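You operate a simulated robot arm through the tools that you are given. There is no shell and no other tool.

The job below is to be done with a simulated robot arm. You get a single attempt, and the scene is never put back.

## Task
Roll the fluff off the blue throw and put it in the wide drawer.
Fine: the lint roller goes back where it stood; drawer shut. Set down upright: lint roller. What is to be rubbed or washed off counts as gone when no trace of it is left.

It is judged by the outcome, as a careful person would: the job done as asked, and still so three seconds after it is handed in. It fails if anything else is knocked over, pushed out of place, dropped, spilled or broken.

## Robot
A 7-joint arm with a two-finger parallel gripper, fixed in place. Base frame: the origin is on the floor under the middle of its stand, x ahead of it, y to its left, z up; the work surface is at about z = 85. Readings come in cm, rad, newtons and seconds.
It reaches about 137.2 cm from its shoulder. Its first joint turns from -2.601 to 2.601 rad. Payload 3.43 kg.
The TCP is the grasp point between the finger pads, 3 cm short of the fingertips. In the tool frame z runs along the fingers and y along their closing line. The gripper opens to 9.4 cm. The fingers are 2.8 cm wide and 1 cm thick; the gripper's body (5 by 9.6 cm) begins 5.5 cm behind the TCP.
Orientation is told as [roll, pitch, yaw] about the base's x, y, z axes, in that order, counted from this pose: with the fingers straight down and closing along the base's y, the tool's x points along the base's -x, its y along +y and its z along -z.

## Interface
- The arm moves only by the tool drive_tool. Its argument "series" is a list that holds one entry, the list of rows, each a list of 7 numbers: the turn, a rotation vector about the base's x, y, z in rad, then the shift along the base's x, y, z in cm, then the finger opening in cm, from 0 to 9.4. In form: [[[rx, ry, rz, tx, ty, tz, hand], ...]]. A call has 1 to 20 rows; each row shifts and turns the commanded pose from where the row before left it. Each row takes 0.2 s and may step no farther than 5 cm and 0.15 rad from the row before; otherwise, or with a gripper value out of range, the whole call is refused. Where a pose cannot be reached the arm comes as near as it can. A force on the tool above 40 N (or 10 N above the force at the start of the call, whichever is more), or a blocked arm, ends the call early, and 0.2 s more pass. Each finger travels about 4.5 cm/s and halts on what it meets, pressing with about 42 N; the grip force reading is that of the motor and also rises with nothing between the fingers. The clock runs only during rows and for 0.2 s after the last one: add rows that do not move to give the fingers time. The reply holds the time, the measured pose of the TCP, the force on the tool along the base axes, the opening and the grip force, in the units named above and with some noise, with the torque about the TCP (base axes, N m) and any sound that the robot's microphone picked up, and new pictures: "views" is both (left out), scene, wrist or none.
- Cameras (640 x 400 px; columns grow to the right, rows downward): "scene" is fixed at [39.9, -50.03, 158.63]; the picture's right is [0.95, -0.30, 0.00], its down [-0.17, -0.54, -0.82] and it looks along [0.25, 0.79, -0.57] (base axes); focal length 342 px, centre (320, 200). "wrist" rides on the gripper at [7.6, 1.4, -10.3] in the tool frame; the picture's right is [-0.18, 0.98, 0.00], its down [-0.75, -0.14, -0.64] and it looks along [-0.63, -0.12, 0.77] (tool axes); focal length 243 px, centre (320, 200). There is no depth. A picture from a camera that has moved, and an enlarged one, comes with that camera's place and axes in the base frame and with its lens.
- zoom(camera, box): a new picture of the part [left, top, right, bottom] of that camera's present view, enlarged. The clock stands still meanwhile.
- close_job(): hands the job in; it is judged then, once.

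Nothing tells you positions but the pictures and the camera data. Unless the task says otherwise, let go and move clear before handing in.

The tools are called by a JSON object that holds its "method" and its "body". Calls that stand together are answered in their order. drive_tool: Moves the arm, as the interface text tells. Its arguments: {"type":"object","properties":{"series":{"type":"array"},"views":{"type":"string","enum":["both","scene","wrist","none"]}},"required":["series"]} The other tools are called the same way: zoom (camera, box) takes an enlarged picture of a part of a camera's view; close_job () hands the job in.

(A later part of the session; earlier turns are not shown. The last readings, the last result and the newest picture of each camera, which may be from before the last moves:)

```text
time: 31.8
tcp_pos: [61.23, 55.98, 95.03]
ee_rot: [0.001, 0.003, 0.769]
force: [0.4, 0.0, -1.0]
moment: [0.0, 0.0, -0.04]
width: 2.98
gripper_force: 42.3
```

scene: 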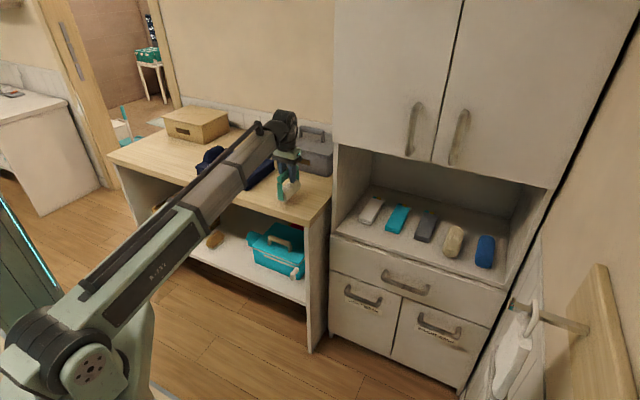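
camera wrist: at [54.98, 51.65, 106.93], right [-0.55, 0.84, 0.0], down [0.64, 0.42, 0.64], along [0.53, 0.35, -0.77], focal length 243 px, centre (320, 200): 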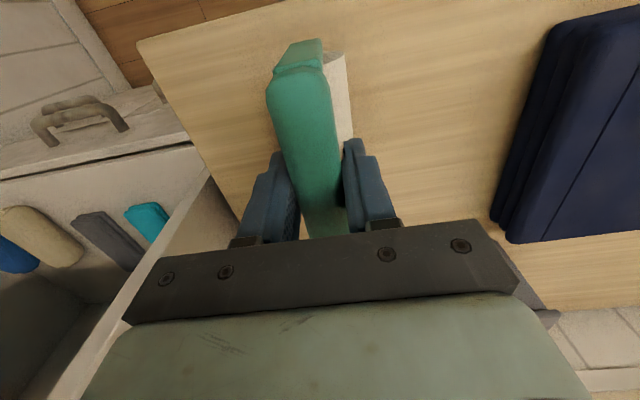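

{"method": "drive_tool", "body": {"series": [[[0, 0, 0, 0, 0, -0.08, 0], [0, 0, 0, 0, 0, 0, 0]]], "views": "none"}}

{"method": "drive_tool", "body": {"series": [[[0, 0, 0, 0, 0, -0.08, 0], [0, 0, 0, 0, 0, 0, 0]]], "views": "both"}}

{"method": "zoom", "body": {"camera": "scene", "box": [260, 140, 320, 220]}}

```text
time: 32.4
tcp_pos: [61.36, 55.8, 94.93]
ee_rot: [0.001, 0.006, 0.769]
force: [-0.6, 1.0, -2.3]
moment: [-0.02, -0.03, 0.02]
width: 2.97
gripper_force: 42.2
```

```text
time: 33.0
tcp_pos: [61.28, 55.88, 94.86]
ee_rot: [0.001, 0.004, 0.767]
force: [0.7, 0.7, -1.2]
moment: [-0.02, -0.02, 0.02]
width: 2.95
gripper_force: 41.9
camera wrist: at [54.93, 51.7, 105.22], right [-0.55, 0.84, 0.0], down [0.64, 0.42, 0.64], along [0.53, 0.35, -0.77], focal length 243 px, centre (320, 200)
```

scene: 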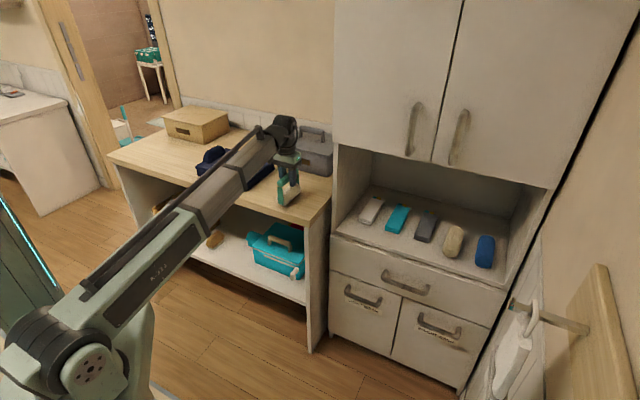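
wrist: 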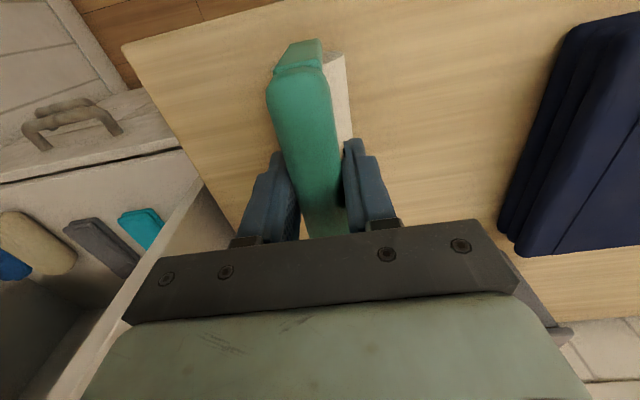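

```text
5.00 times, centred on (290, 180) of scene
camera zoom: at [39.9, -50.03, 158.63], right [0.95, -0.3, 0.0], down [-0.17, -0.54, -0.82], along [0.25, 0.79, -0.57], focal length 1710 px, centre (470, 300)
```

zoom: 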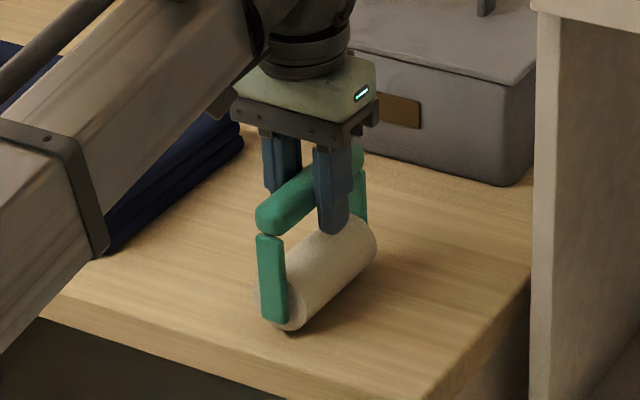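

Compared with the starting picture the roller is still about 2–3 mm high, so it slid up slightly in the grip while pressing. I'll continue down in small steps.

{"method": "drive_tool", "body": {"series": [[[0, 0, 0, 0, 0, -0.1, 0], [0, 0, 0, 0, 0, 0, 0]]], "views": "none"}}

{"method": "drive_tool", "body": {"series": [[[0, 0, 0, 0, 0, -0.08, 0], [0, 0, 0, 0, 0, 0, 0]]], "views": "none"}}

{"method": "drive_tool", "body": {"series": [[[0, 0, 0, 0, 0, -0.06, 0], [0, 0, 0, 0, 0, 0, 0]]], "views": "scene"}}

{"method": "zoom", "body": {"camera": "scene", "box": [260, 140, 320, 220]}}

```text
time: 33.6
tcp_pos: [61.41, 55.91, 94.77]
ee_rot: [0.0, 0.004, 0.769]
force: [-0.5, -0.3, -0.8]
moment: [-0.05, -0.01, 0.02]
width: 2.95
gripper_force: 41.8
```

```text
time: 34.2
tcp_pos: [61.33, 55.95, 94.62]
ee_rot: [0.0, 0.004, 0.768]
force: [-0.2, -0.5, 5.1]
moment: [-0.05, -0.12, -0.02]
width: 2.98
gripper_force: 42.2
```

```text
time: 34.8
tcp_pos: [61.38, 55.89, 94.76]
ee_rot: [0.001, 0.002, 0.766]
force: [-0.4, -0.5, 14.3]
moment: [-0.05, 0.1, -0.03]
width: 2.93
gripper_force: 42.1
```

scene: 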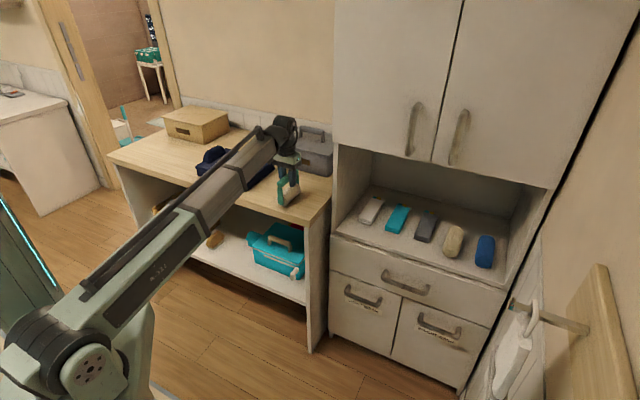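

```text
5.00 times, centred on (290, 180) of scene
camera zoom: at [39.9, -50.03, 158.63], right [0.95, -0.3, 0.0], down [-0.17, -0.54, -0.82], along [0.25, 0.79, -0.57], focal length 1710 px, centre (470, 300)
```

zoom: 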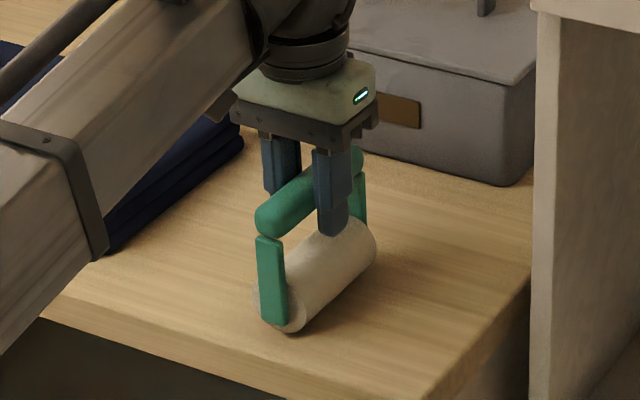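

The roller now rests on the counter. I'll ease the press slightly and open the fingers slowly.

{"method": "drive_tool", "body": {"series": [[[0, 0, 0, 0, 0, 0.1, 0], [0, 0, 0, 0, 0, 0, 0], [0, 0, 0, 0, 0, 0, 3.4], [0, 0, 0, 0, 0, 0, 4], [0, 0, 0, 0, 0, 0, 5], [0, 0, 0, 0, 0, 0, 6.5], [0, 0, 0, 0, 0, 0, 8], [0, 0, 0, 0, 0, 0, 9.4], [0, 0, 0, 0, 0, 0, 9.4]]], "views": "both"}}

{"method": "zoom", "body": {"camera": "scene", "box": [260, 140, 320, 220]}}

```text
time: 36.8
tcp_pos: [61.36, 55.9, 94.62]
ee_rot: [-0.001, 0.003, 0.768]
force: [-0.3, -0.4, 0.1]
moment: [0.02, 0.02, -0.01]
width: 9.39
gripper_force: 0.1
camera wrist: at [54.95, 51.7, 105.05], right [-0.55, 0.84, 0.0], down [0.64, 0.42, 0.64], along [0.53, 0.35, -0.77], focal length 243 px, centre (320, 200)
```

scene: 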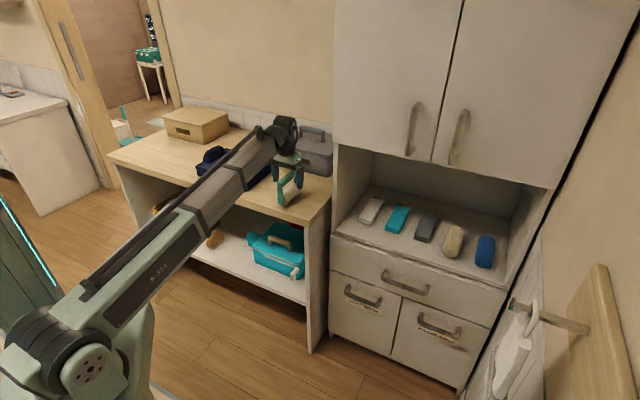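
wrist: 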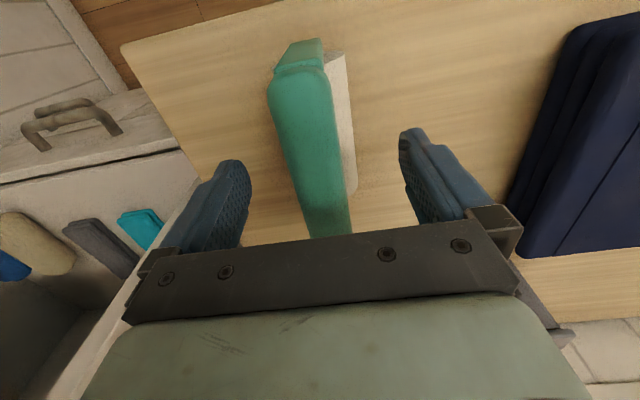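

```text
5.00 times, centred on (290, 180) of scene
camera zoom: at [39.9, -50.03, 158.63], right [0.95, -0.3, 0.0], down [-0.17, -0.54, -0.82], along [0.25, 0.79, -0.57], focal length 1710 px, centre (470, 300)
```

zoom: 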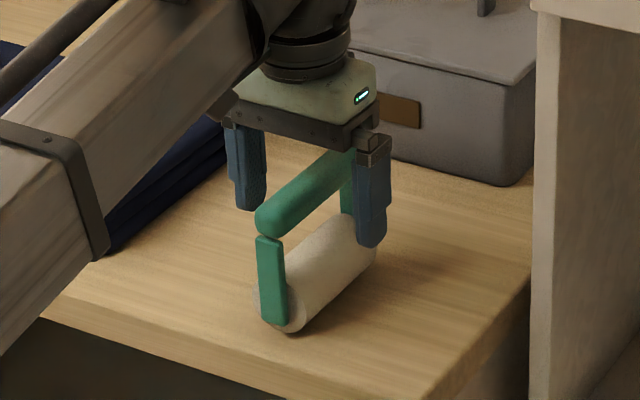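

The roller stands where it was, released. I'll rise clear, then move back and to the right to look at the drawer handle, which I place at about (94.5, 21.7, 61.7).

{"method": "drive_tool", "body": {"series": [[[0, 0, 0, 0, 0, 2, 9.4], [0, 0, 0, 0, 0, 4.5, 9.4], [0, 0, 0, 0, 0, 4.5, 9.4], [0, 0, 0, 1.52, -4.3, 0, 9.4], [0, 0, 0, 1.52, -4.3, 0, 9.4], [0, 0, 0, 1.52, -4.3, 0, 9.4], [0, 0, 0, 1.52, -4.3, 0, 9.4], [0, 0, 0, 1.52, -4.3, 0, 9.4], [0, 0, 0, 1.52, -4.3, 0, 9.4], [0, 0, 0, 1.52, -4.3, 0, 9.4], [0, 0, 0, 1.52, -4.3, 0, 9.4], [0, 0, 0, 1.52, -4.3, 0, 9.4], [0, 0, 0, 1.52, -4.3, 0, 9.4], [0, 0, 0, 1.52, -4.3, 0, 9.4], [0, 0, 0, 0, 0, -3.5, 9.4], [0, 0, 0, 0, 0, -3.5, 9.4], [0, 0, 0, 0, 0, 0, 9.4]]], "views": "both"}}

{"method": "zoom", "body": {"camera": "scene", "box": [180, 110, 340, 220]}}

{"method": "zoom", "body": {"camera": "wrist", "box": [120, 0, 500, 240]}}

```text
time: 40.4
tcp_pos: [77.98, 8.5, 98.53]
ee_rot: [0.0, 0.004, 0.768]
force: [0.0, 0.0, 0.4]
moment: [-0.04, 0.01, -0.02]
width: 9.38
gripper_force: 0.1
camera wrist: at [71.61, 4.44, 108.9], right [-0.55, 0.84, 0.0], down [0.64, 0.42, 0.64], along [0.53, 0.35, -0.77], focal length 243 px, centre (320, 200)
```

scene: 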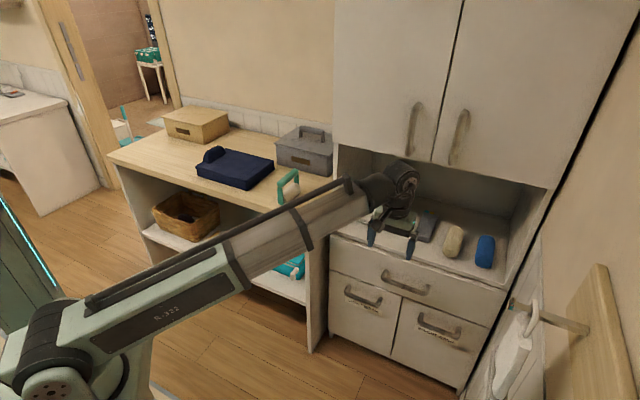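
wrist: 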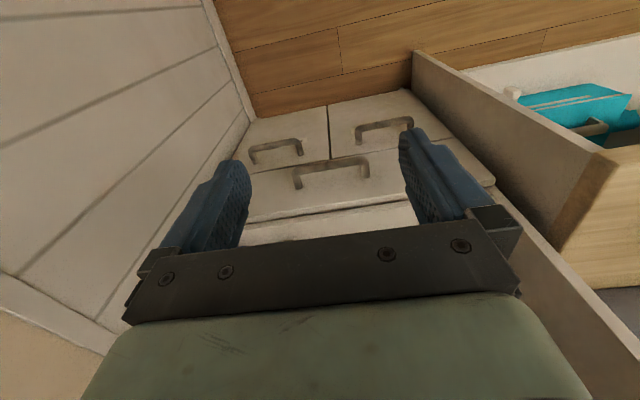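

```text
3.64 times, centred on (260, 165) of scene
camera zoom: at [39.9, -50.03, 158.63], right [0.95, -0.3, 0.0], down [-0.17, -0.54, -0.82], along [0.25, 0.79, -0.57], focal length 1244 px, centre (538, 327)
```

zoom: 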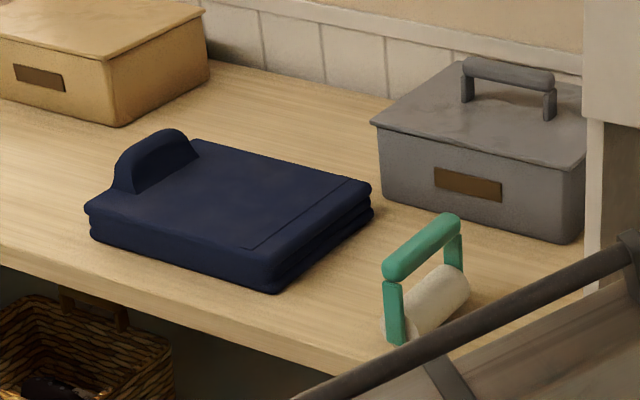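

```text
1.67 times, centred on (310, 120) of wrist
camera zoom: at [71.61, 4.44, 108.9], right [-0.55, 0.84, 0.0], down [0.64, 0.42, 0.64], along [0.53, 0.35, -0.77], focal length 404 px, centre (337, 333)
```

zoom: 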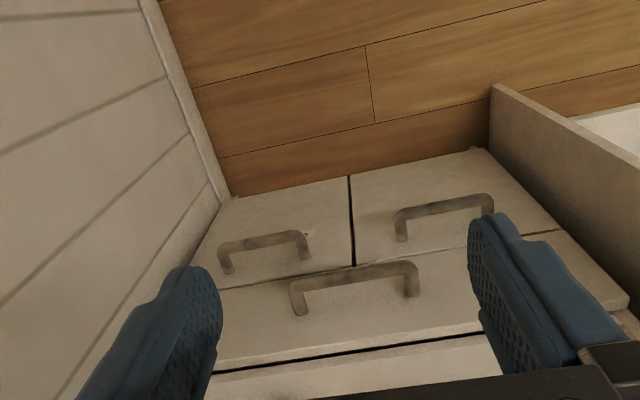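

The throw is clean and the roller stands upright in place. The handle bar is about 11–15 cm long, centred near (94.6, 21.9, 61.7), standing ~4.7 cm off the drawer front. I'll back off, turn the gripper 90° so it can close across the bar, and check the near reach.

{"method": "drive_tool", "body": {"series": [[[0, 0, -0.143, -2.67, -2.42, -1.75, 9.4], [0, 0, -0.143, -2.67, -2.42, -1.75, 9.4], [0, 0, -0.143, -2.67, -2.42, -1.75, 9.4], [0, 0, -0.143, -2.67, -2.42, -1.75, 9.4], [0, 0, -0.143, -2.67, -2.42, -1.75, 9.4], [0, 0, -0.143, -2.67, -2.42, -1.75, 9.4], [0, 0, -0.143, 0, 0, 0, 9.4], [0, 0, -0.143, 0, 0, 0, 9.4], [0, 0, -0.143, 0, 0, 0, 9.4], [0, 0, -0.143, 0, 0, 0, 9.4], [0, 0, -0.14, 0, 0, 0, 9.4], [0, 0, 0, 0, 0, 0, 9.4]]], "views": "both"}}

```text
time: 43.0
tcp_pos: [62.06, -5.96, 88.34]
ee_rot: [-0.001, 0.005, -0.804]
force: [-0.1, -0.7, -0.5]
moment: [0.0, 0.0, 0.04]
width: 9.41
gripper_force: 0.1
camera wrist: at [57.82, 0.57, 98.61], right [0.84, 0.55, 0.0], down [0.42, -0.64, 0.64], along [0.35, -0.53, -0.77], focal length 243 px, centre (320, 200)
```

scene: 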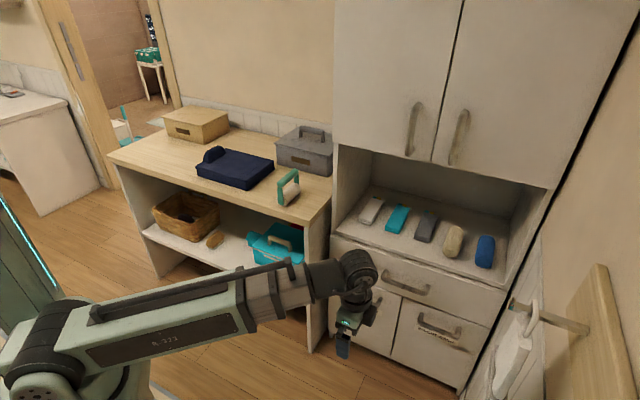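
wrist: 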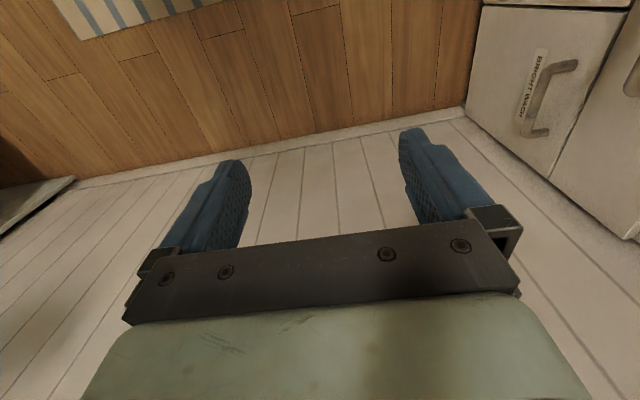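

Near reach is fine. Now I'll tilt the gripper to point horizontally at the drawer front while moving to a spot ~11 cm in front of the handle.

{"method": "drive_tool", "body": {"series": [[[0.0992, -0.1026, 0, 2.236, 1.818, -2.027, 9.4], [0.0992, -0.1026, 0, 2.236, 1.818, -2.027, 9.4], [0.0992, -0.1026, 0, 2.236, 1.818, -2.027, 9.4], [0.0992, -0.1026, 0, 2.236, 1.818, -2.027, 9.4], [0.0992, -0.1026, 0, 2.236, 1.818, -2.027, 9.4], [0.0992, -0.1026, 0, 2.236, 1.818, -2.027, 9.4], [0.0992, -0.1026, 0, 2.236, 1.818, -2.027, 9.4], [0.0992, -0.1026, 0, 2.236, 1.818, -2.027, 9.4], [0.0992, -0.1026, 0, 2.236, 1.818, -2.027, 9.4], [0.0992, -0.1026, 0, 2.236, 1.818, -2.027, 9.4], [0.0992, -0.1026, 0, 2.236, 1.818, -2.027, 9.4], [0, 0, 0, 0, 0, 0, 9.4]]], "views": "both"}}

```text
time: 45.6
tcp_pos: [86.6, 14.25, 65.85]
ee_rot: [1.57, -0.003, -0.799]
force: [0.1, -0.3, -0.7]
moment: [-0.02, 0.03, 0.01]
width: 9.42
gripper_force: 0.1
camera wrist: at [73.87, 12.58, 67.35], right [0.13, -0.13, 0.98], down [0.07, -0.99, -0.14], along [0.99, 0.08, -0.12], focal length 243 px, centre (320, 200)
```

scene: 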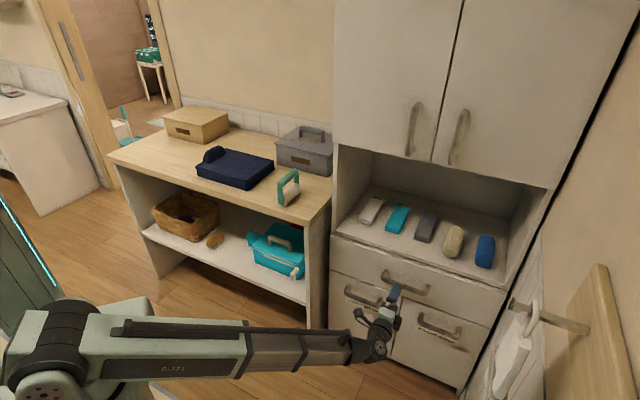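
wrist: 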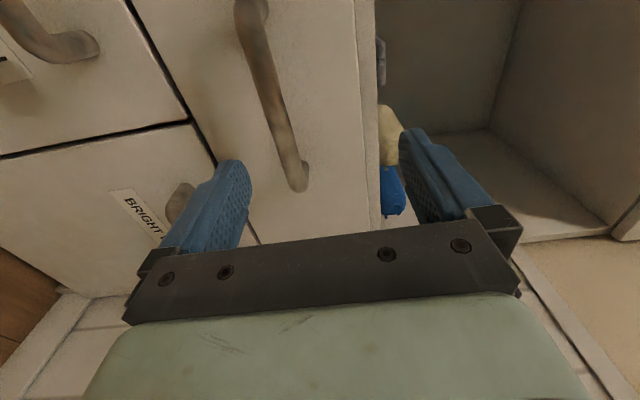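

The gripper points straight at the drawer; the bar is slightly below the finger midline. I'll zoom to fix its height and distance.

{"method": "zoom", "body": {"camera": "wrist", "box": [160, 0, 440, 220]}}

{"method": "zoom", "body": {"camera": "scene", "box": [320, 230, 500, 370]}}

```text
1.82 times, centred on (300, 110) of wrist
camera zoom: at [73.87, 12.58, 67.35], right [0.13, -0.13, 0.98], down [0.07, -0.99, -0.14], along [0.99, 0.08, -0.12], focal length 441 px, centre (356, 364)
```

zoom: 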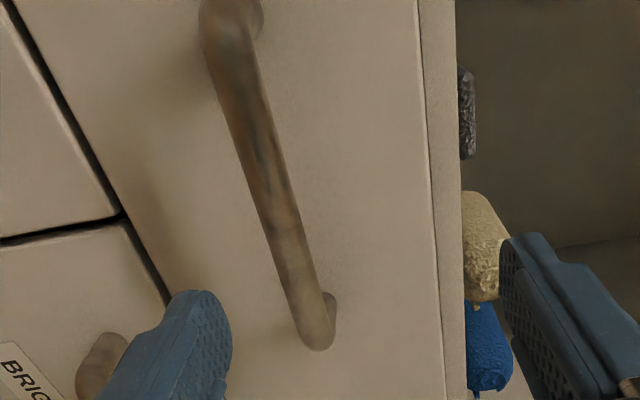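

```text
2.86 times, centred on (410, 300) of scene
camera zoom: at [39.9, -50.03, 158.63], right [0.95, -0.3, 0.0], down [-0.17, -0.54, -0.82], along [0.25, 0.79, -0.57], focal length 977 px, centre (63, -86)
```

zoom: 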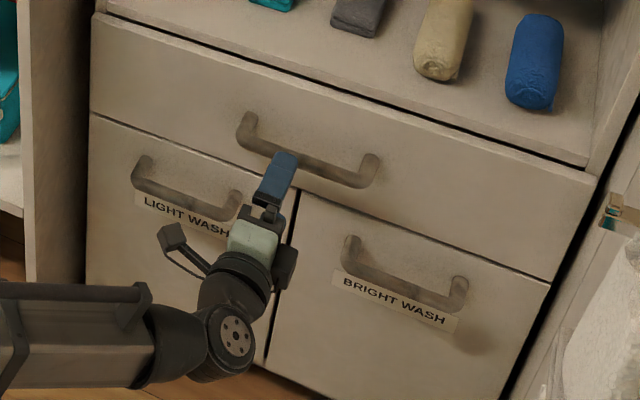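

The bar is at z≈62.1, n≈83.4, centred near (94.5, 22.2). I'll drop 3.8 cm and advance so it sits between the pads.

{"method": "drive_tool", "body": {"series": [[[0, 0, 0, 0, 0, -1.9, 9.4], [0, 0, 0, 0, 0, -1.9, 9.4], [0, 0, 0, 2.0, 1.93, 0, 9.4], [0, 0, 0, 2.0, 1.93, 0, 9.4], [0, 0, 0, 2.0, 1.93, 0, 9.4], [0, 0, 0, 1.8, 1.74, 0, 9.4], [0, 0, 0, 0, 0, 0, 9.4]]], "views": "both"}}

```text
time: 47.2
tcp_pos: [94.59, 21.73, 61.99]
ee_rot: [1.572, 0.001, -0.796]
force: [0.4, 0.2, -0.1]
moment: [0.02, -0.01, -0.01]
width: 9.43
gripper_force: 0.2
camera wrist: at [81.88, 20.08, 63.51], right [0.13, -0.13, 0.98], down [0.07, -0.99, -0.14], along [0.99, 0.08, -0.12], focal length 243 px, centre (320, 200)
```

scene: 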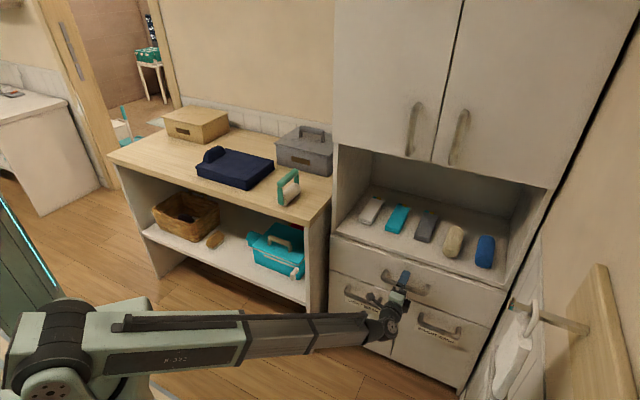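
wrist: 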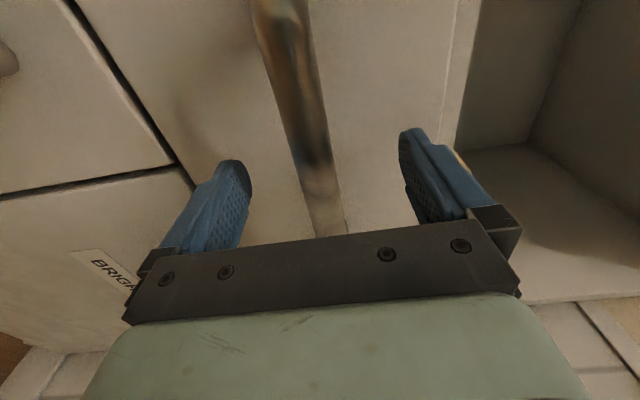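

The bar runs cleanly between the fingers. I'll close on it.

{"method": "drive_tool", "body": {"series": [[[0, 0, 0, 0, 0, 0, 5], [0, 0, 0, 0, 0, 0, 3], [0, 0, 0, 0, 0, 0, 1.5], [0, 0, 0, 0, 0, 0, 0], [0, 0, 0, 0, 0, 0, 0], [0, 0, 0, 0, 0, 0, 0]]], "views": "wrist"}}

```text
time: 48.6
tcp_pos: [94.53, 21.68, 61.89]
ee_rot: [1.571, -0.001, -0.8]
force: [0.3, -0.1, -0.3]
moment: [0.01, 0.05, 0.06]
width: 2.41
gripper_force: 45.2
camera wrist: at [81.87, 20.05, 63.5], right [0.13, -0.13, 0.98], down [0.07, -0.99, -0.14], along [0.99, 0.08, -0.12], focal length 243 px, centre (320, 200)
```

wrist: 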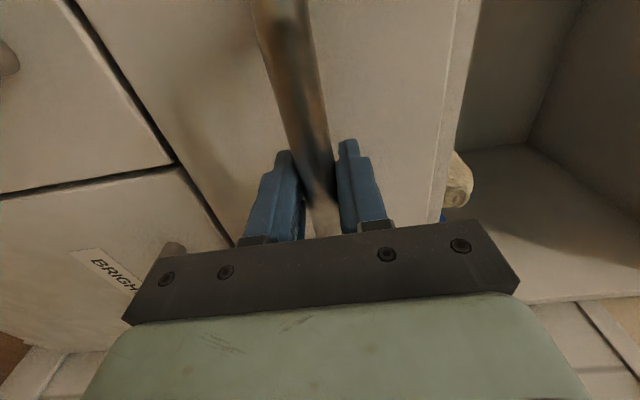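

Gripped at 2.4 cm. I'll pull gently along the drawer's axis and watch the force.

{"method": "drive_tool", "body": {"series": [[[0, 0, 0, -0.719, -0.695, 0, 0], [0, 0, 0, -0.719, -0.695, 0, 0], [0, 0, 0, -0.719, -0.695, 0, 0], [0, 0, 0, -0.719, -0.695, 0, 0], [0, 0, 0, -0.719, -0.695, 0, 0]]], "views": "both"}}

```text
time: 49.8
tcp_pos: [90.88, 18.1, 61.98]
ee_rot: [1.57, 0.0, -0.803]
force: [11.5, -11.8, -3.0]
moment: [-0.06, -0.04, -0.18]
width: 2.39
gripper_force: 44.7
camera wrist: at [78.28, 16.51, 63.52], right [0.13, -0.13, 0.98], down [0.06, -0.99, -0.14], along [0.99, 0.08, -0.12], focal length 243 px, centre (320, 200)
```

scene: 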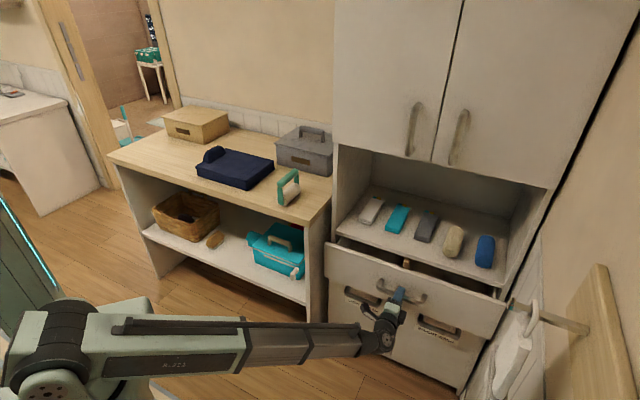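
wrist: 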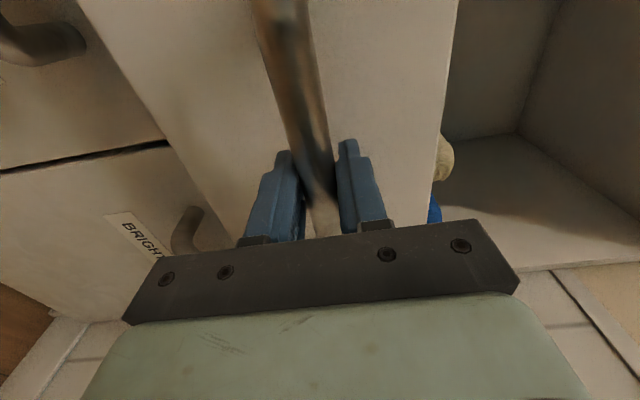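

The drawer slides out; the sideways force suggests its axis is closer to 45.8° (0.8 rad). I'll correct the line and continue pulling.

{"method": "drive_tool", "body": {"series": [[[0, 0, 0, -0.584, -0.826, 0, 0], [0, 0, 0, -0.697, -0.717, 0, 0], [0, 0, 0, -0.697, -0.717, 0, 0], [0, 0, 0, -0.697, -0.717, 0, 0], [0, 0, 0, -0.697, -0.717, 0, 0]]], "views": "none"}}

```text
time: 51.0
tcp_pos: [87.52, 14.64, 62.02]
ee_rot: [1.571, -0.001, -0.796]
force: [-6.4, 8.6, -16.8]
moment: [-0.06, 0.16, -0.44]
width: 2.4
gripper_force: 45.2
```

{"method": "drive_tool", "body": {"series": [[[0, 0, 0, -0.76, -0.655, -0.1, 0], [0, 0, 0, -0.703, -0.7115, 0, 0], [0, 0, 0, -0.703, -0.7115, 0, 0], [0, 0, 0, -0.703, -0.7115, 0, 0]]], "views": "both"}}

```text
time: 52.0
tcp_pos: [84.57, 11.62, 61.97]
ee_rot: [1.572, -0.002, -0.796]
force: [-19.6, 18.6, -4.3]
moment: [0.07, 0.17, -0.87]
width: 2.41
gripper_force: 45.1
camera wrist: at [71.92, 10.06, 63.49], right [0.13, -0.13, 0.98], down [0.07, -0.99, -0.14], along [0.99, 0.08, -0.12], focal length 243 px, centre (320, 200)
```

scene: 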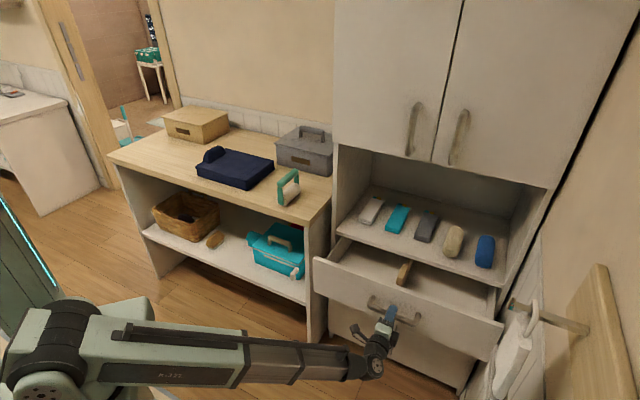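
wrist: 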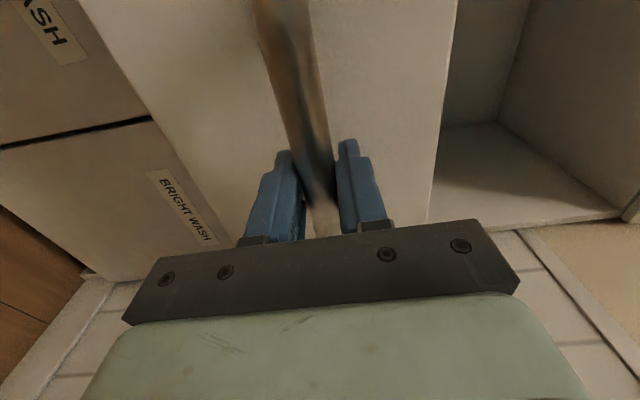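

Lateral force has swung the other way, so the true axis is about 44.4°. I'll look inside the drawer, then correct and go on.

{"method": "zoom", "body": {"camera": "scene", "box": [310, 220, 520, 370]}}

{"method": "drive_tool", "body": {"series": [[[0, 0, 0, -0.14, 0.143, 0, 0], [0, 0, 0, 0, 0, 0, 0]]], "views": "none"}}

```text
2.67 times, centred on (415, 295) of scene
camera zoom: at [39.9, -50.03, 158.63], right [0.95, -0.3, 0.0], down [-0.17, -0.54, -0.82], along [0.25, 0.79, -0.57], focal length 912 px, centre (67, -53)
```

zoom: 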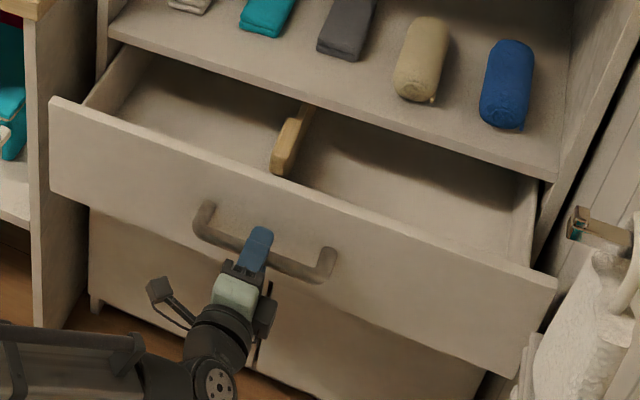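

```text
time: 52.6
tcp_pos: [84.69, 11.74, 62.09]
ee_rot: [1.571, 0.001, -0.799]
force: [-9.8, 9.0, -1.5]
moment: [0.03, 0.0, 1.1]
width: 2.39
gripper_force: 45.4
```

There is a wooden brush lying inside the drawer near the middle, so the throw must go beside it. I'll keep pulling along the corrected axis.

{"method": "drive_tool", "body": {"series": [[[0, 0, 0, -0.76, -0.65, 0, 0], [0, 0, 0, -0.7145, -0.6997, 0, 0], [0, 0, 0, -0.7145, -0.6997, 0, 0], [0, 0, 0, -0.7145, -0.6997, 0, 0]]], "views": "none"}}

```text
time: 53.6
tcp_pos: [81.76, 8.95, 62.05]
ee_rot: [1.569, 0.001, -0.807]
force: [16.5, -14.4, 3.8]
moment: [-0.17, -0.08, -0.05]
width: 2.38
gripper_force: 44.5
```

{"method": "drive_tool", "body": {"series": [[[0, 0, 0, -0.64, -0.775, 0, 0], [0, 0, 0, -0.7096, -0.7046, 0, 0], [0, 0, 0, -0.7096, -0.7046, 0, 0], [0, 0, 0, -0.7096, -0.7046, 0, 0]]], "views": "none"}}

{"method": "drive_tool", "body": {"series": [[[0, 0, 0, -0.7096, -0.7046, 0, 0], [0, 0, 0, -0.7096, -0.7046, 0, 0], [0, 0, 0, -0.7096, -0.7046, 0, 0]]], "views": "both"}}

{"method": "zoom", "body": {"camera": "scene", "box": [300, 220, 520, 400]}}

```text
time: 54.6
tcp_pos: [78.88, 5.96, 61.83]
ee_rot: [1.571, 0.0, -0.801]
force: [16.6, -14.6, 1.5]
moment: [0.06, 0.07, -0.24]
width: 2.36
gripper_force: 45.3
```

```text
time: 55.4
tcp_pos: [76.83, 3.92, 62.1]
ee_rot: [1.57, 0.0, -0.802]
force: [22.1, -22.0, 7.9]
moment: [-0.12, -0.11, -0.04]
width: 2.36
gripper_force: 45.2
camera wrist: at [64.12, 2.37, 63.5], right [0.13, -0.13, 0.98], down [0.06, -0.99, -0.14], along [0.99, 0.08, -0.12], focal length 243 px, centre (320, 200)
```

scene: 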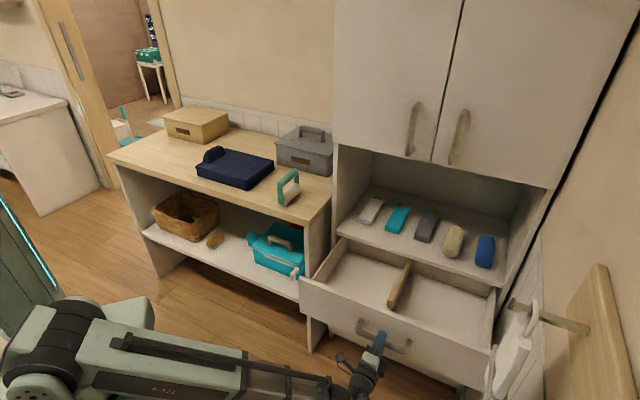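
wrist: 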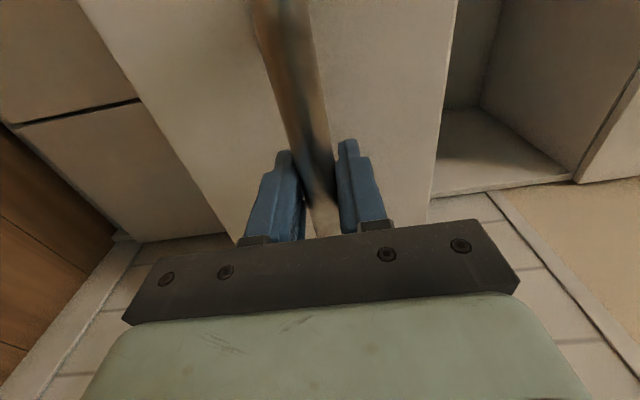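

```text
2.22 times, centred on (410, 310) of scene
camera zoom: at [39.9, -50.03, 158.63], right [0.95, -0.3, 0.0], down [-0.17, -0.54, -0.82], along [0.25, 0.79, -0.57], focal length 760 px, centre (120, -44)
```

zoom: 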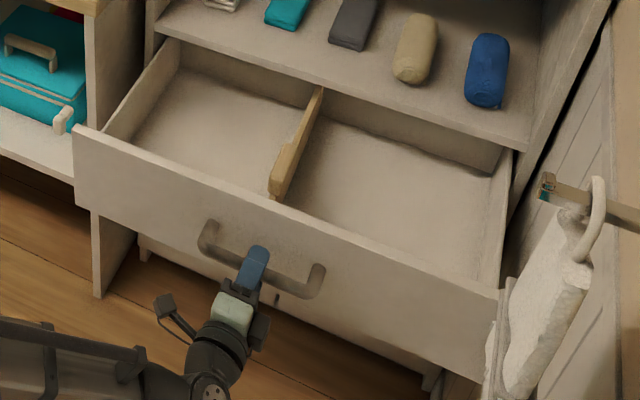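

The drawer has a central wooden divider, giving two compartments each about 29 cm wide; the front edge corners confirm the axis at 0.8 rad (45.8°). I want more opening, so I'll relieve the sideways load and pull further while watching forces.

{"method": "drive_tool", "body": {"series": [[[0, 0, 0, 0.143, -0.139, -0.05, 0], [0, 0, 0, -0.6967, -0.7174, 0, 0], [0, 0, 0, -0.6967, -0.7174, 0, 0], [0, 0, 0, -0.6967, -0.7174, 0, 0], [0, 0, 0, -0.6967, -0.7174, 0, 0]]], "views": "scene"}}

```text
time: 56.6
tcp_pos: [74.25, 1.47, 62.02]
ee_rot: [1.574, -0.002, -0.792]
force: [3.9, 9.6, -1.8]
moment: [0.19, 0.11, -0.85]
width: 1.98
gripper_force: 45.0
stopped in row 5: the force on the tool passed its limit at 46 N (the readings are from after the stop); the commanded pose is now the measured one
```

scene: 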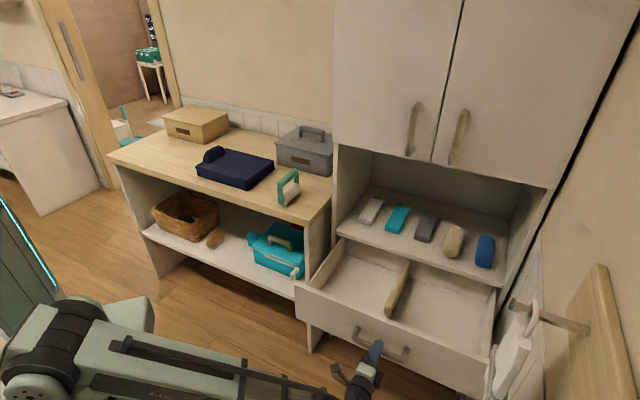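

The drawer seems to have reached its stop (the bar slipped a little in the grip). I'll check how far open it is.

{"method": "zoom", "body": {"camera": "scene", "box": [280, 220, 520, 400]}}

{"method": "zoom", "body": {"camera": "wrist", "box": [160, 0, 480, 250]}}

```text
2.22 times, centred on (400, 310) of scene
camera zoom: at [39.9, -50.03, 158.63], right [0.95, -0.3, 0.0], down [-0.17, -0.54, -0.82], along [0.25, 0.79, -0.57], focal length 760 px, centre (142, -44)
```

zoom: 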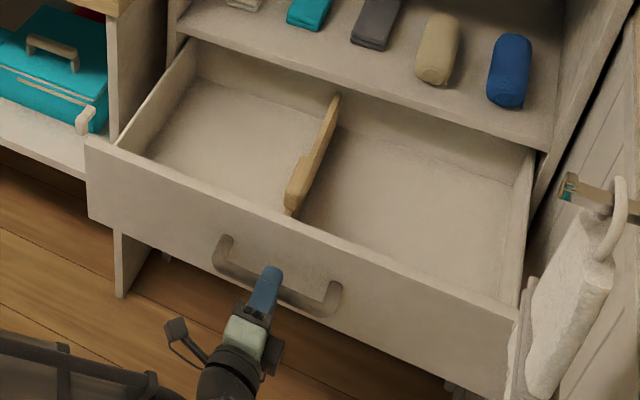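

```text
1.60 times, centred on (320, 125) of wrist
camera zoom: at [61.64, -0.2, 63.48], right [0.13, -0.13, 0.98], down [0.07, -0.99, -0.14], along [0.99, 0.09, -0.12], focal length 388 px, centre (320, 320)
```

zoom: 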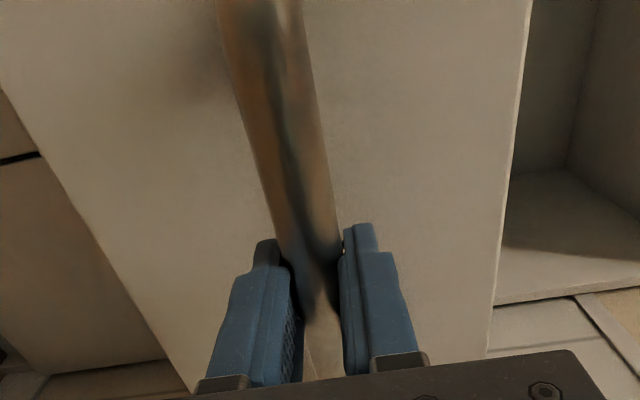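

The drawer is open about 27 cm and at its stop. I'll release the handle, back away, rise and turn the gripper downwards to inspect the drawer from above.

{"method": "drive_tool", "body": {"series": [[[0, 0, 0, 0, 0, 0, 3.5], [0, 0, 0, 0, 0, 0, 5.5], [0, 0, 0, 0, 0, 0, 7.5], [0, 0, 0, 0, 0, 0, 9.4], [0, 0, 0, 0, 0, 0, 9.4], [0, 0, 0, -1.4, -1.43, 0, 9.4], [0, 0, 0, -1.4, -1.43, 0, 9.4], [0, 0, 0, -1.4, -1.43, 0, 9.4], [0, 0, 0, 0, 0, 0, 9.4]]], "views": "both"}}

```text
time: 58.6
tcp_pos: [70.13, -2.88, 62.14]
ee_rot: [1.572, -0.002, -0.792]
force: [-0.1, -0.2, -0.7]
moment: [0.01, 0.01, 0.0]
width: 9.39
gripper_force: 0.0
camera wrist: at [57.44, -4.51, 63.51], right [0.13, -0.13, 0.98], down [0.07, -0.99, -0.14], along [0.99, 0.09, -0.12], focal length 243 px, centre (320, 200)
```

scene: 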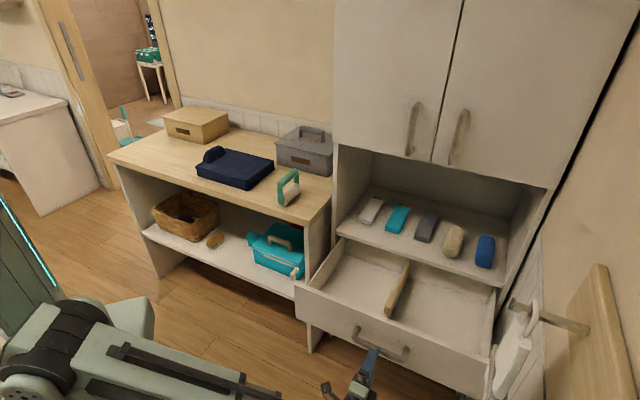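
wrist: 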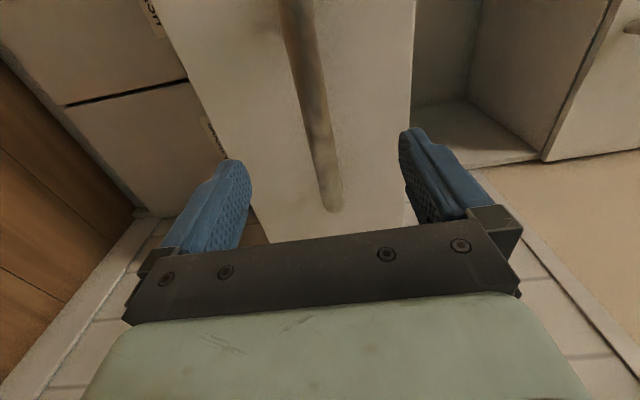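

{"method": "drive_tool", "body": {"series": [[[-0.1003, 0.1017, 0, 0, 0, 3.2, 9.4], [-0.1003, 0.1017, 0, 0, 0, 3.2, 9.4], [-0.1003, 0.1017, 0, 0, 0, 3.2, 9.4], [-0.1003, 0.1017, 0, 0, 0, 3.2, 9.4], [-0.1003, 0.1017, 0, 0, 0, 3.2, 9.4], [-0.1003, 0.1017, 0, 0, 0, 3.2, 9.4], [-0.1003, 0.1017, 0, 0, 0, 3.2, 9.4], [-0.1003, 0.1017, 0, 0, 0, 3.2, 9.4], [-0.1003, 0.1017, 0, 0, 0, 3.2, 9.4], [-0.1003, 0.1017, 0, 0, 0, 3.2, 9.4], [-0.1, 0.101, 0, 0, 0, 3.2, 9.4], [0, 0, 0, 0, 0, 0, 9.4]]], "views": "none"}}

{"method": "drive_tool", "body": {"series": [[[0, 0, 0.142, 0, 0, 0.8, 9.4], [0, 0, 0.142, 0, 0, 0.8, 9.4], [0, 0, 0.142, 0, 0, 0.8, 9.4], [0, 0, 0.142, 0, 0, 0.8, 9.4], [0, 0, 0.142, 0, 0, 0.8, 9.4], [0, 0, 0.142, 0, 0, 0.8, 9.4], [0, 0, 0.142, 0, 0, 0.8, 9.4], [0, 0, 0.142, 0, 0, 0.8, 9.4], [0, 0, 0.142, 0, 0, 0.8, 9.4], [0, 0, 0.142, 0, 0, 0.8, 9.4], [0, 0, 0.142, 0, 0, 0.8, 9.4], [0, 0, 0, 0, 0, 0, 9.4]]], "views": "both"}}

```text
time: 61.2
tcp_pos: [70.04, -2.91, 97.29]
ee_rot: [-0.002, -0.002, -0.792]
force: [-0.2, 0.0, -0.5]
moment: [-0.03, -0.01, 0.01]
width: 9.41
gripper_force: 0.1
```

```text
time: 63.8
tcp_pos: [70.14, -2.76, 105.97]
ee_rot: [0.003, -0.001, 0.775]
force: [-0.3, -0.3, 0.0]
moment: [0.02, -0.02, -0.02]
width: 9.41
gripper_force: 0.0
camera wrist: at [63.65, -7.13, 116.32], right [-0.55, 0.83, 0.0], down [0.64, 0.42, 0.64], along [0.53, 0.36, -0.77], focal length 243 px, centre (320, 200)
```

scene: 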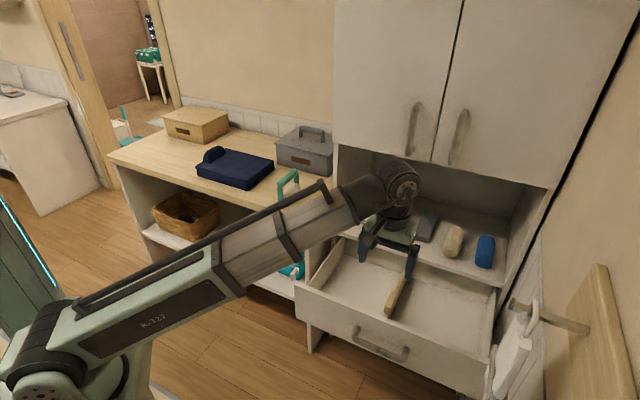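
wrist: 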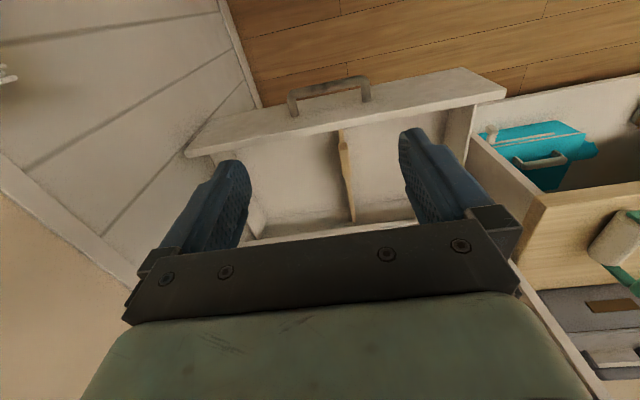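

{"method": "zoom", "body": {"camera": "wrist", "box": [180, 60, 520, 250]}}

{"method": "zoom", "body": {"camera": "scene", "box": [290, 220, 510, 400]}}

```text
1.88 times, centred on (350, 155) of wrist
camera zoom: at [63.65, -7.13, 116.32], right [-0.55, 0.83, 0.0], down [0.64, 0.42, 0.64], along [0.53, 0.36, -0.77], focal length 457 px, centre (264, 285)
```

zoom: 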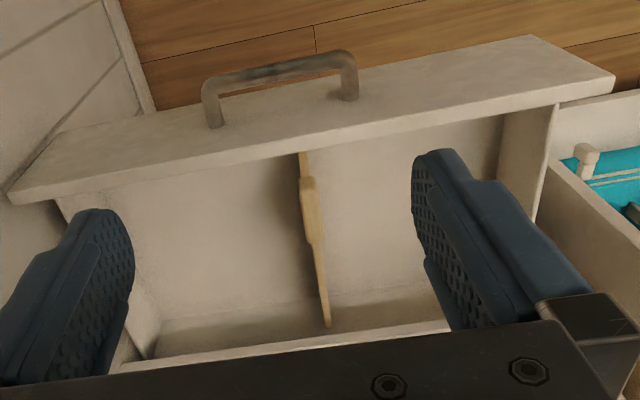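

```text
2.22 times, centred on (400, 310) of scene
camera zoom: at [39.9, -50.03, 158.63], right [0.95, -0.3, 0.0], down [-0.17, -0.54, -0.82], along [0.25, 0.79, -0.57], focal length 760 px, centre (142, -44)
```

zoom: 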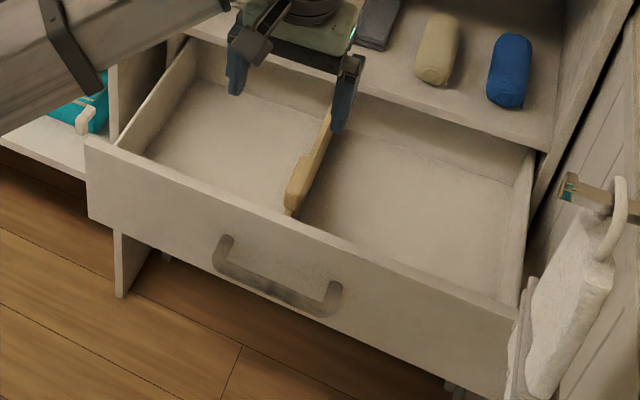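

The brown piece is a central divider at s≈51 running front to back. I need precise compartment sizes, so I'll zoom further in both views.

{"method": "zoom", "body": {"camera": "scene", "box": [310, 220, 410, 320]}}

{"method": "zoom", "body": {"camera": "scene", "box": [400, 250, 510, 360]}}

{"method": "zoom", "body": {"camera": "scene", "box": [190, 135, 280, 195]}}

{"method": "zoom", "body": {"camera": "wrist", "box": [300, 80, 520, 220]}}

```text
4.00 times, centred on (360, 270) of scene
camera zoom: at [39.9, -50.03, 158.63], right [0.95, -0.3, 0.0], down [-0.17, -0.54, -0.82], along [0.25, 0.79, -0.57], focal length 1368 px, centre (160, -80)
```

zoom: 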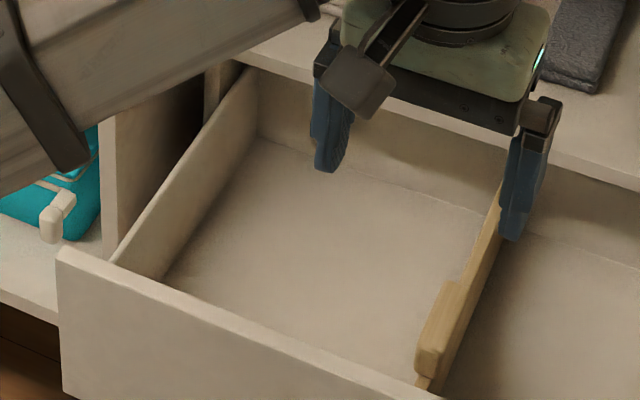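

```text
3.64 times, centred on (455, 305) of scene
camera zoom: at [39.9, -50.03, 158.63], right [0.95, -0.3, 0.0], down [-0.17, -0.54, -0.82], along [0.25, 0.79, -0.57], focal length 1244 px, centre (-171, -182)
```

zoom: 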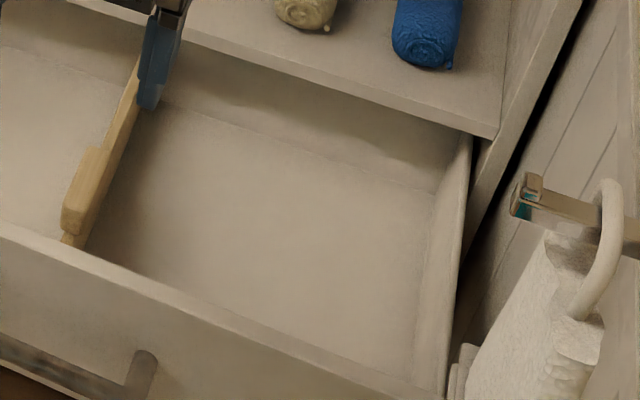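

```text
6.67 times, centred on (235, 165) of scene
camera zoom: at [39.9, -50.03, 158.63], right [0.95, -0.3, 0.0], down [-0.17, -0.54, -0.82], along [0.25, 0.79, -0.57], focal length 2280 px, centre (887, 433)
```

zoom: 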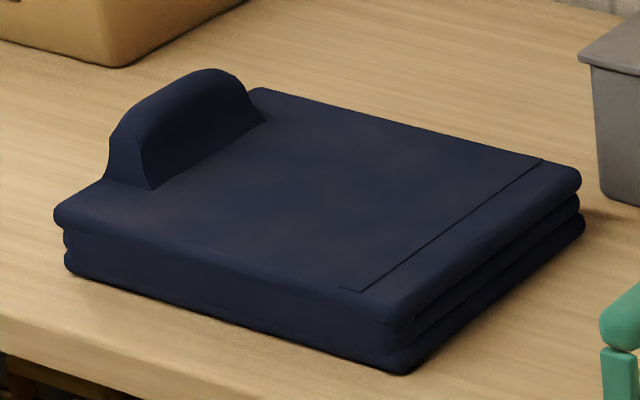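

```text
2.86 times, centred on (410, 150) of wrist
camera zoom: at [63.65, -7.13, 116.32], right [-0.55, 0.83, 0.0], down [0.64, 0.42, 0.64], along [0.53, 0.36, -0.77], focal length 693 px, centre (63, 343)
```

zoom: 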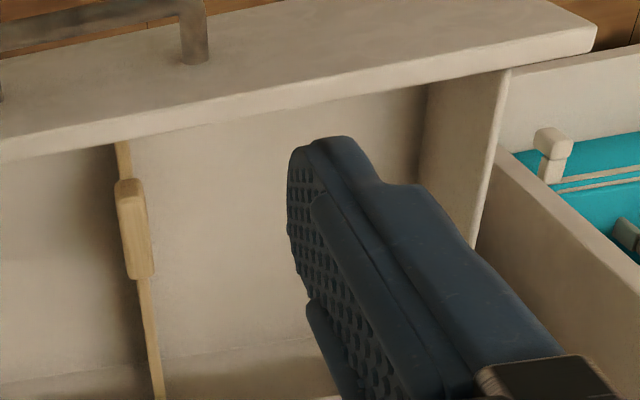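

The divider is a thin board with a thicker grip section, splitting the drawer in two. I'll shift right to see the right-hand compartment and measure it more exactly.

{"method": "drive_tool", "body": {"series": [[[0, 0, 0, 2.87, -2.79, 0, 9.4], [0, 0, 0, 2.87, -2.79, 0, 9.4], [0, 0, 0, 2.15, -2.1, 0, 9.4], [0, 0, 0, 0, 0, 0, 9.4]]], "views": "both"}}

{"method": "zoom", "body": {"camera": "wrist", "box": [200, 60, 520, 240]}}

```text
time: 64.8
tcp_pos: [77.8, -10.59, 106.06]
ee_rot: [-0.001, 0.0, 0.771]
force: [0.1, 0.0, -0.5]
moment: [0.0, 0.0, 0.0]
width: 9.39
gripper_force: 0.0
camera wrist: at [71.43, -14.78, 116.41], right [-0.55, 0.83, 0.0], down [0.64, 0.42, 0.64], along [0.53, 0.36, -0.77], focal length 243 px, centre (320, 200)
```

scene: 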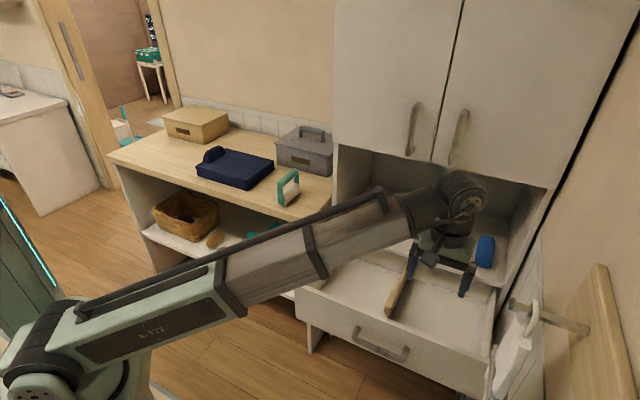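
wrist: 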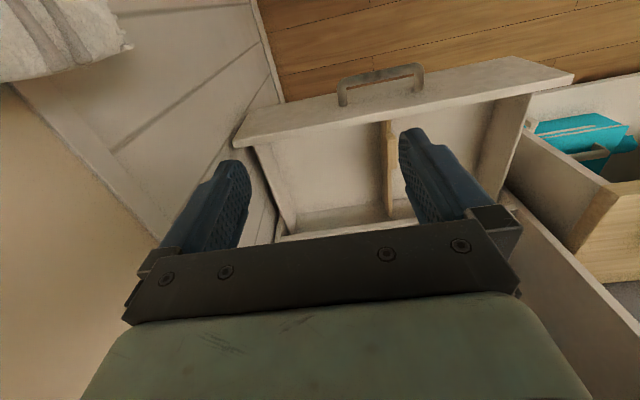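

```text
2.00 times, centred on (360, 150) of wrist
camera zoom: at [71.43, -14.78, 116.41], right [-0.55, 0.83, 0.0], down [0.64, 0.42, 0.64], along [0.53, 0.36, -0.77], focal length 485 px, centre (240, 300)
```

zoom: 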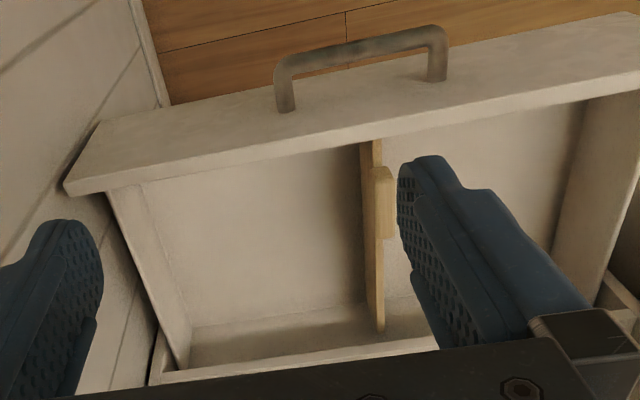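

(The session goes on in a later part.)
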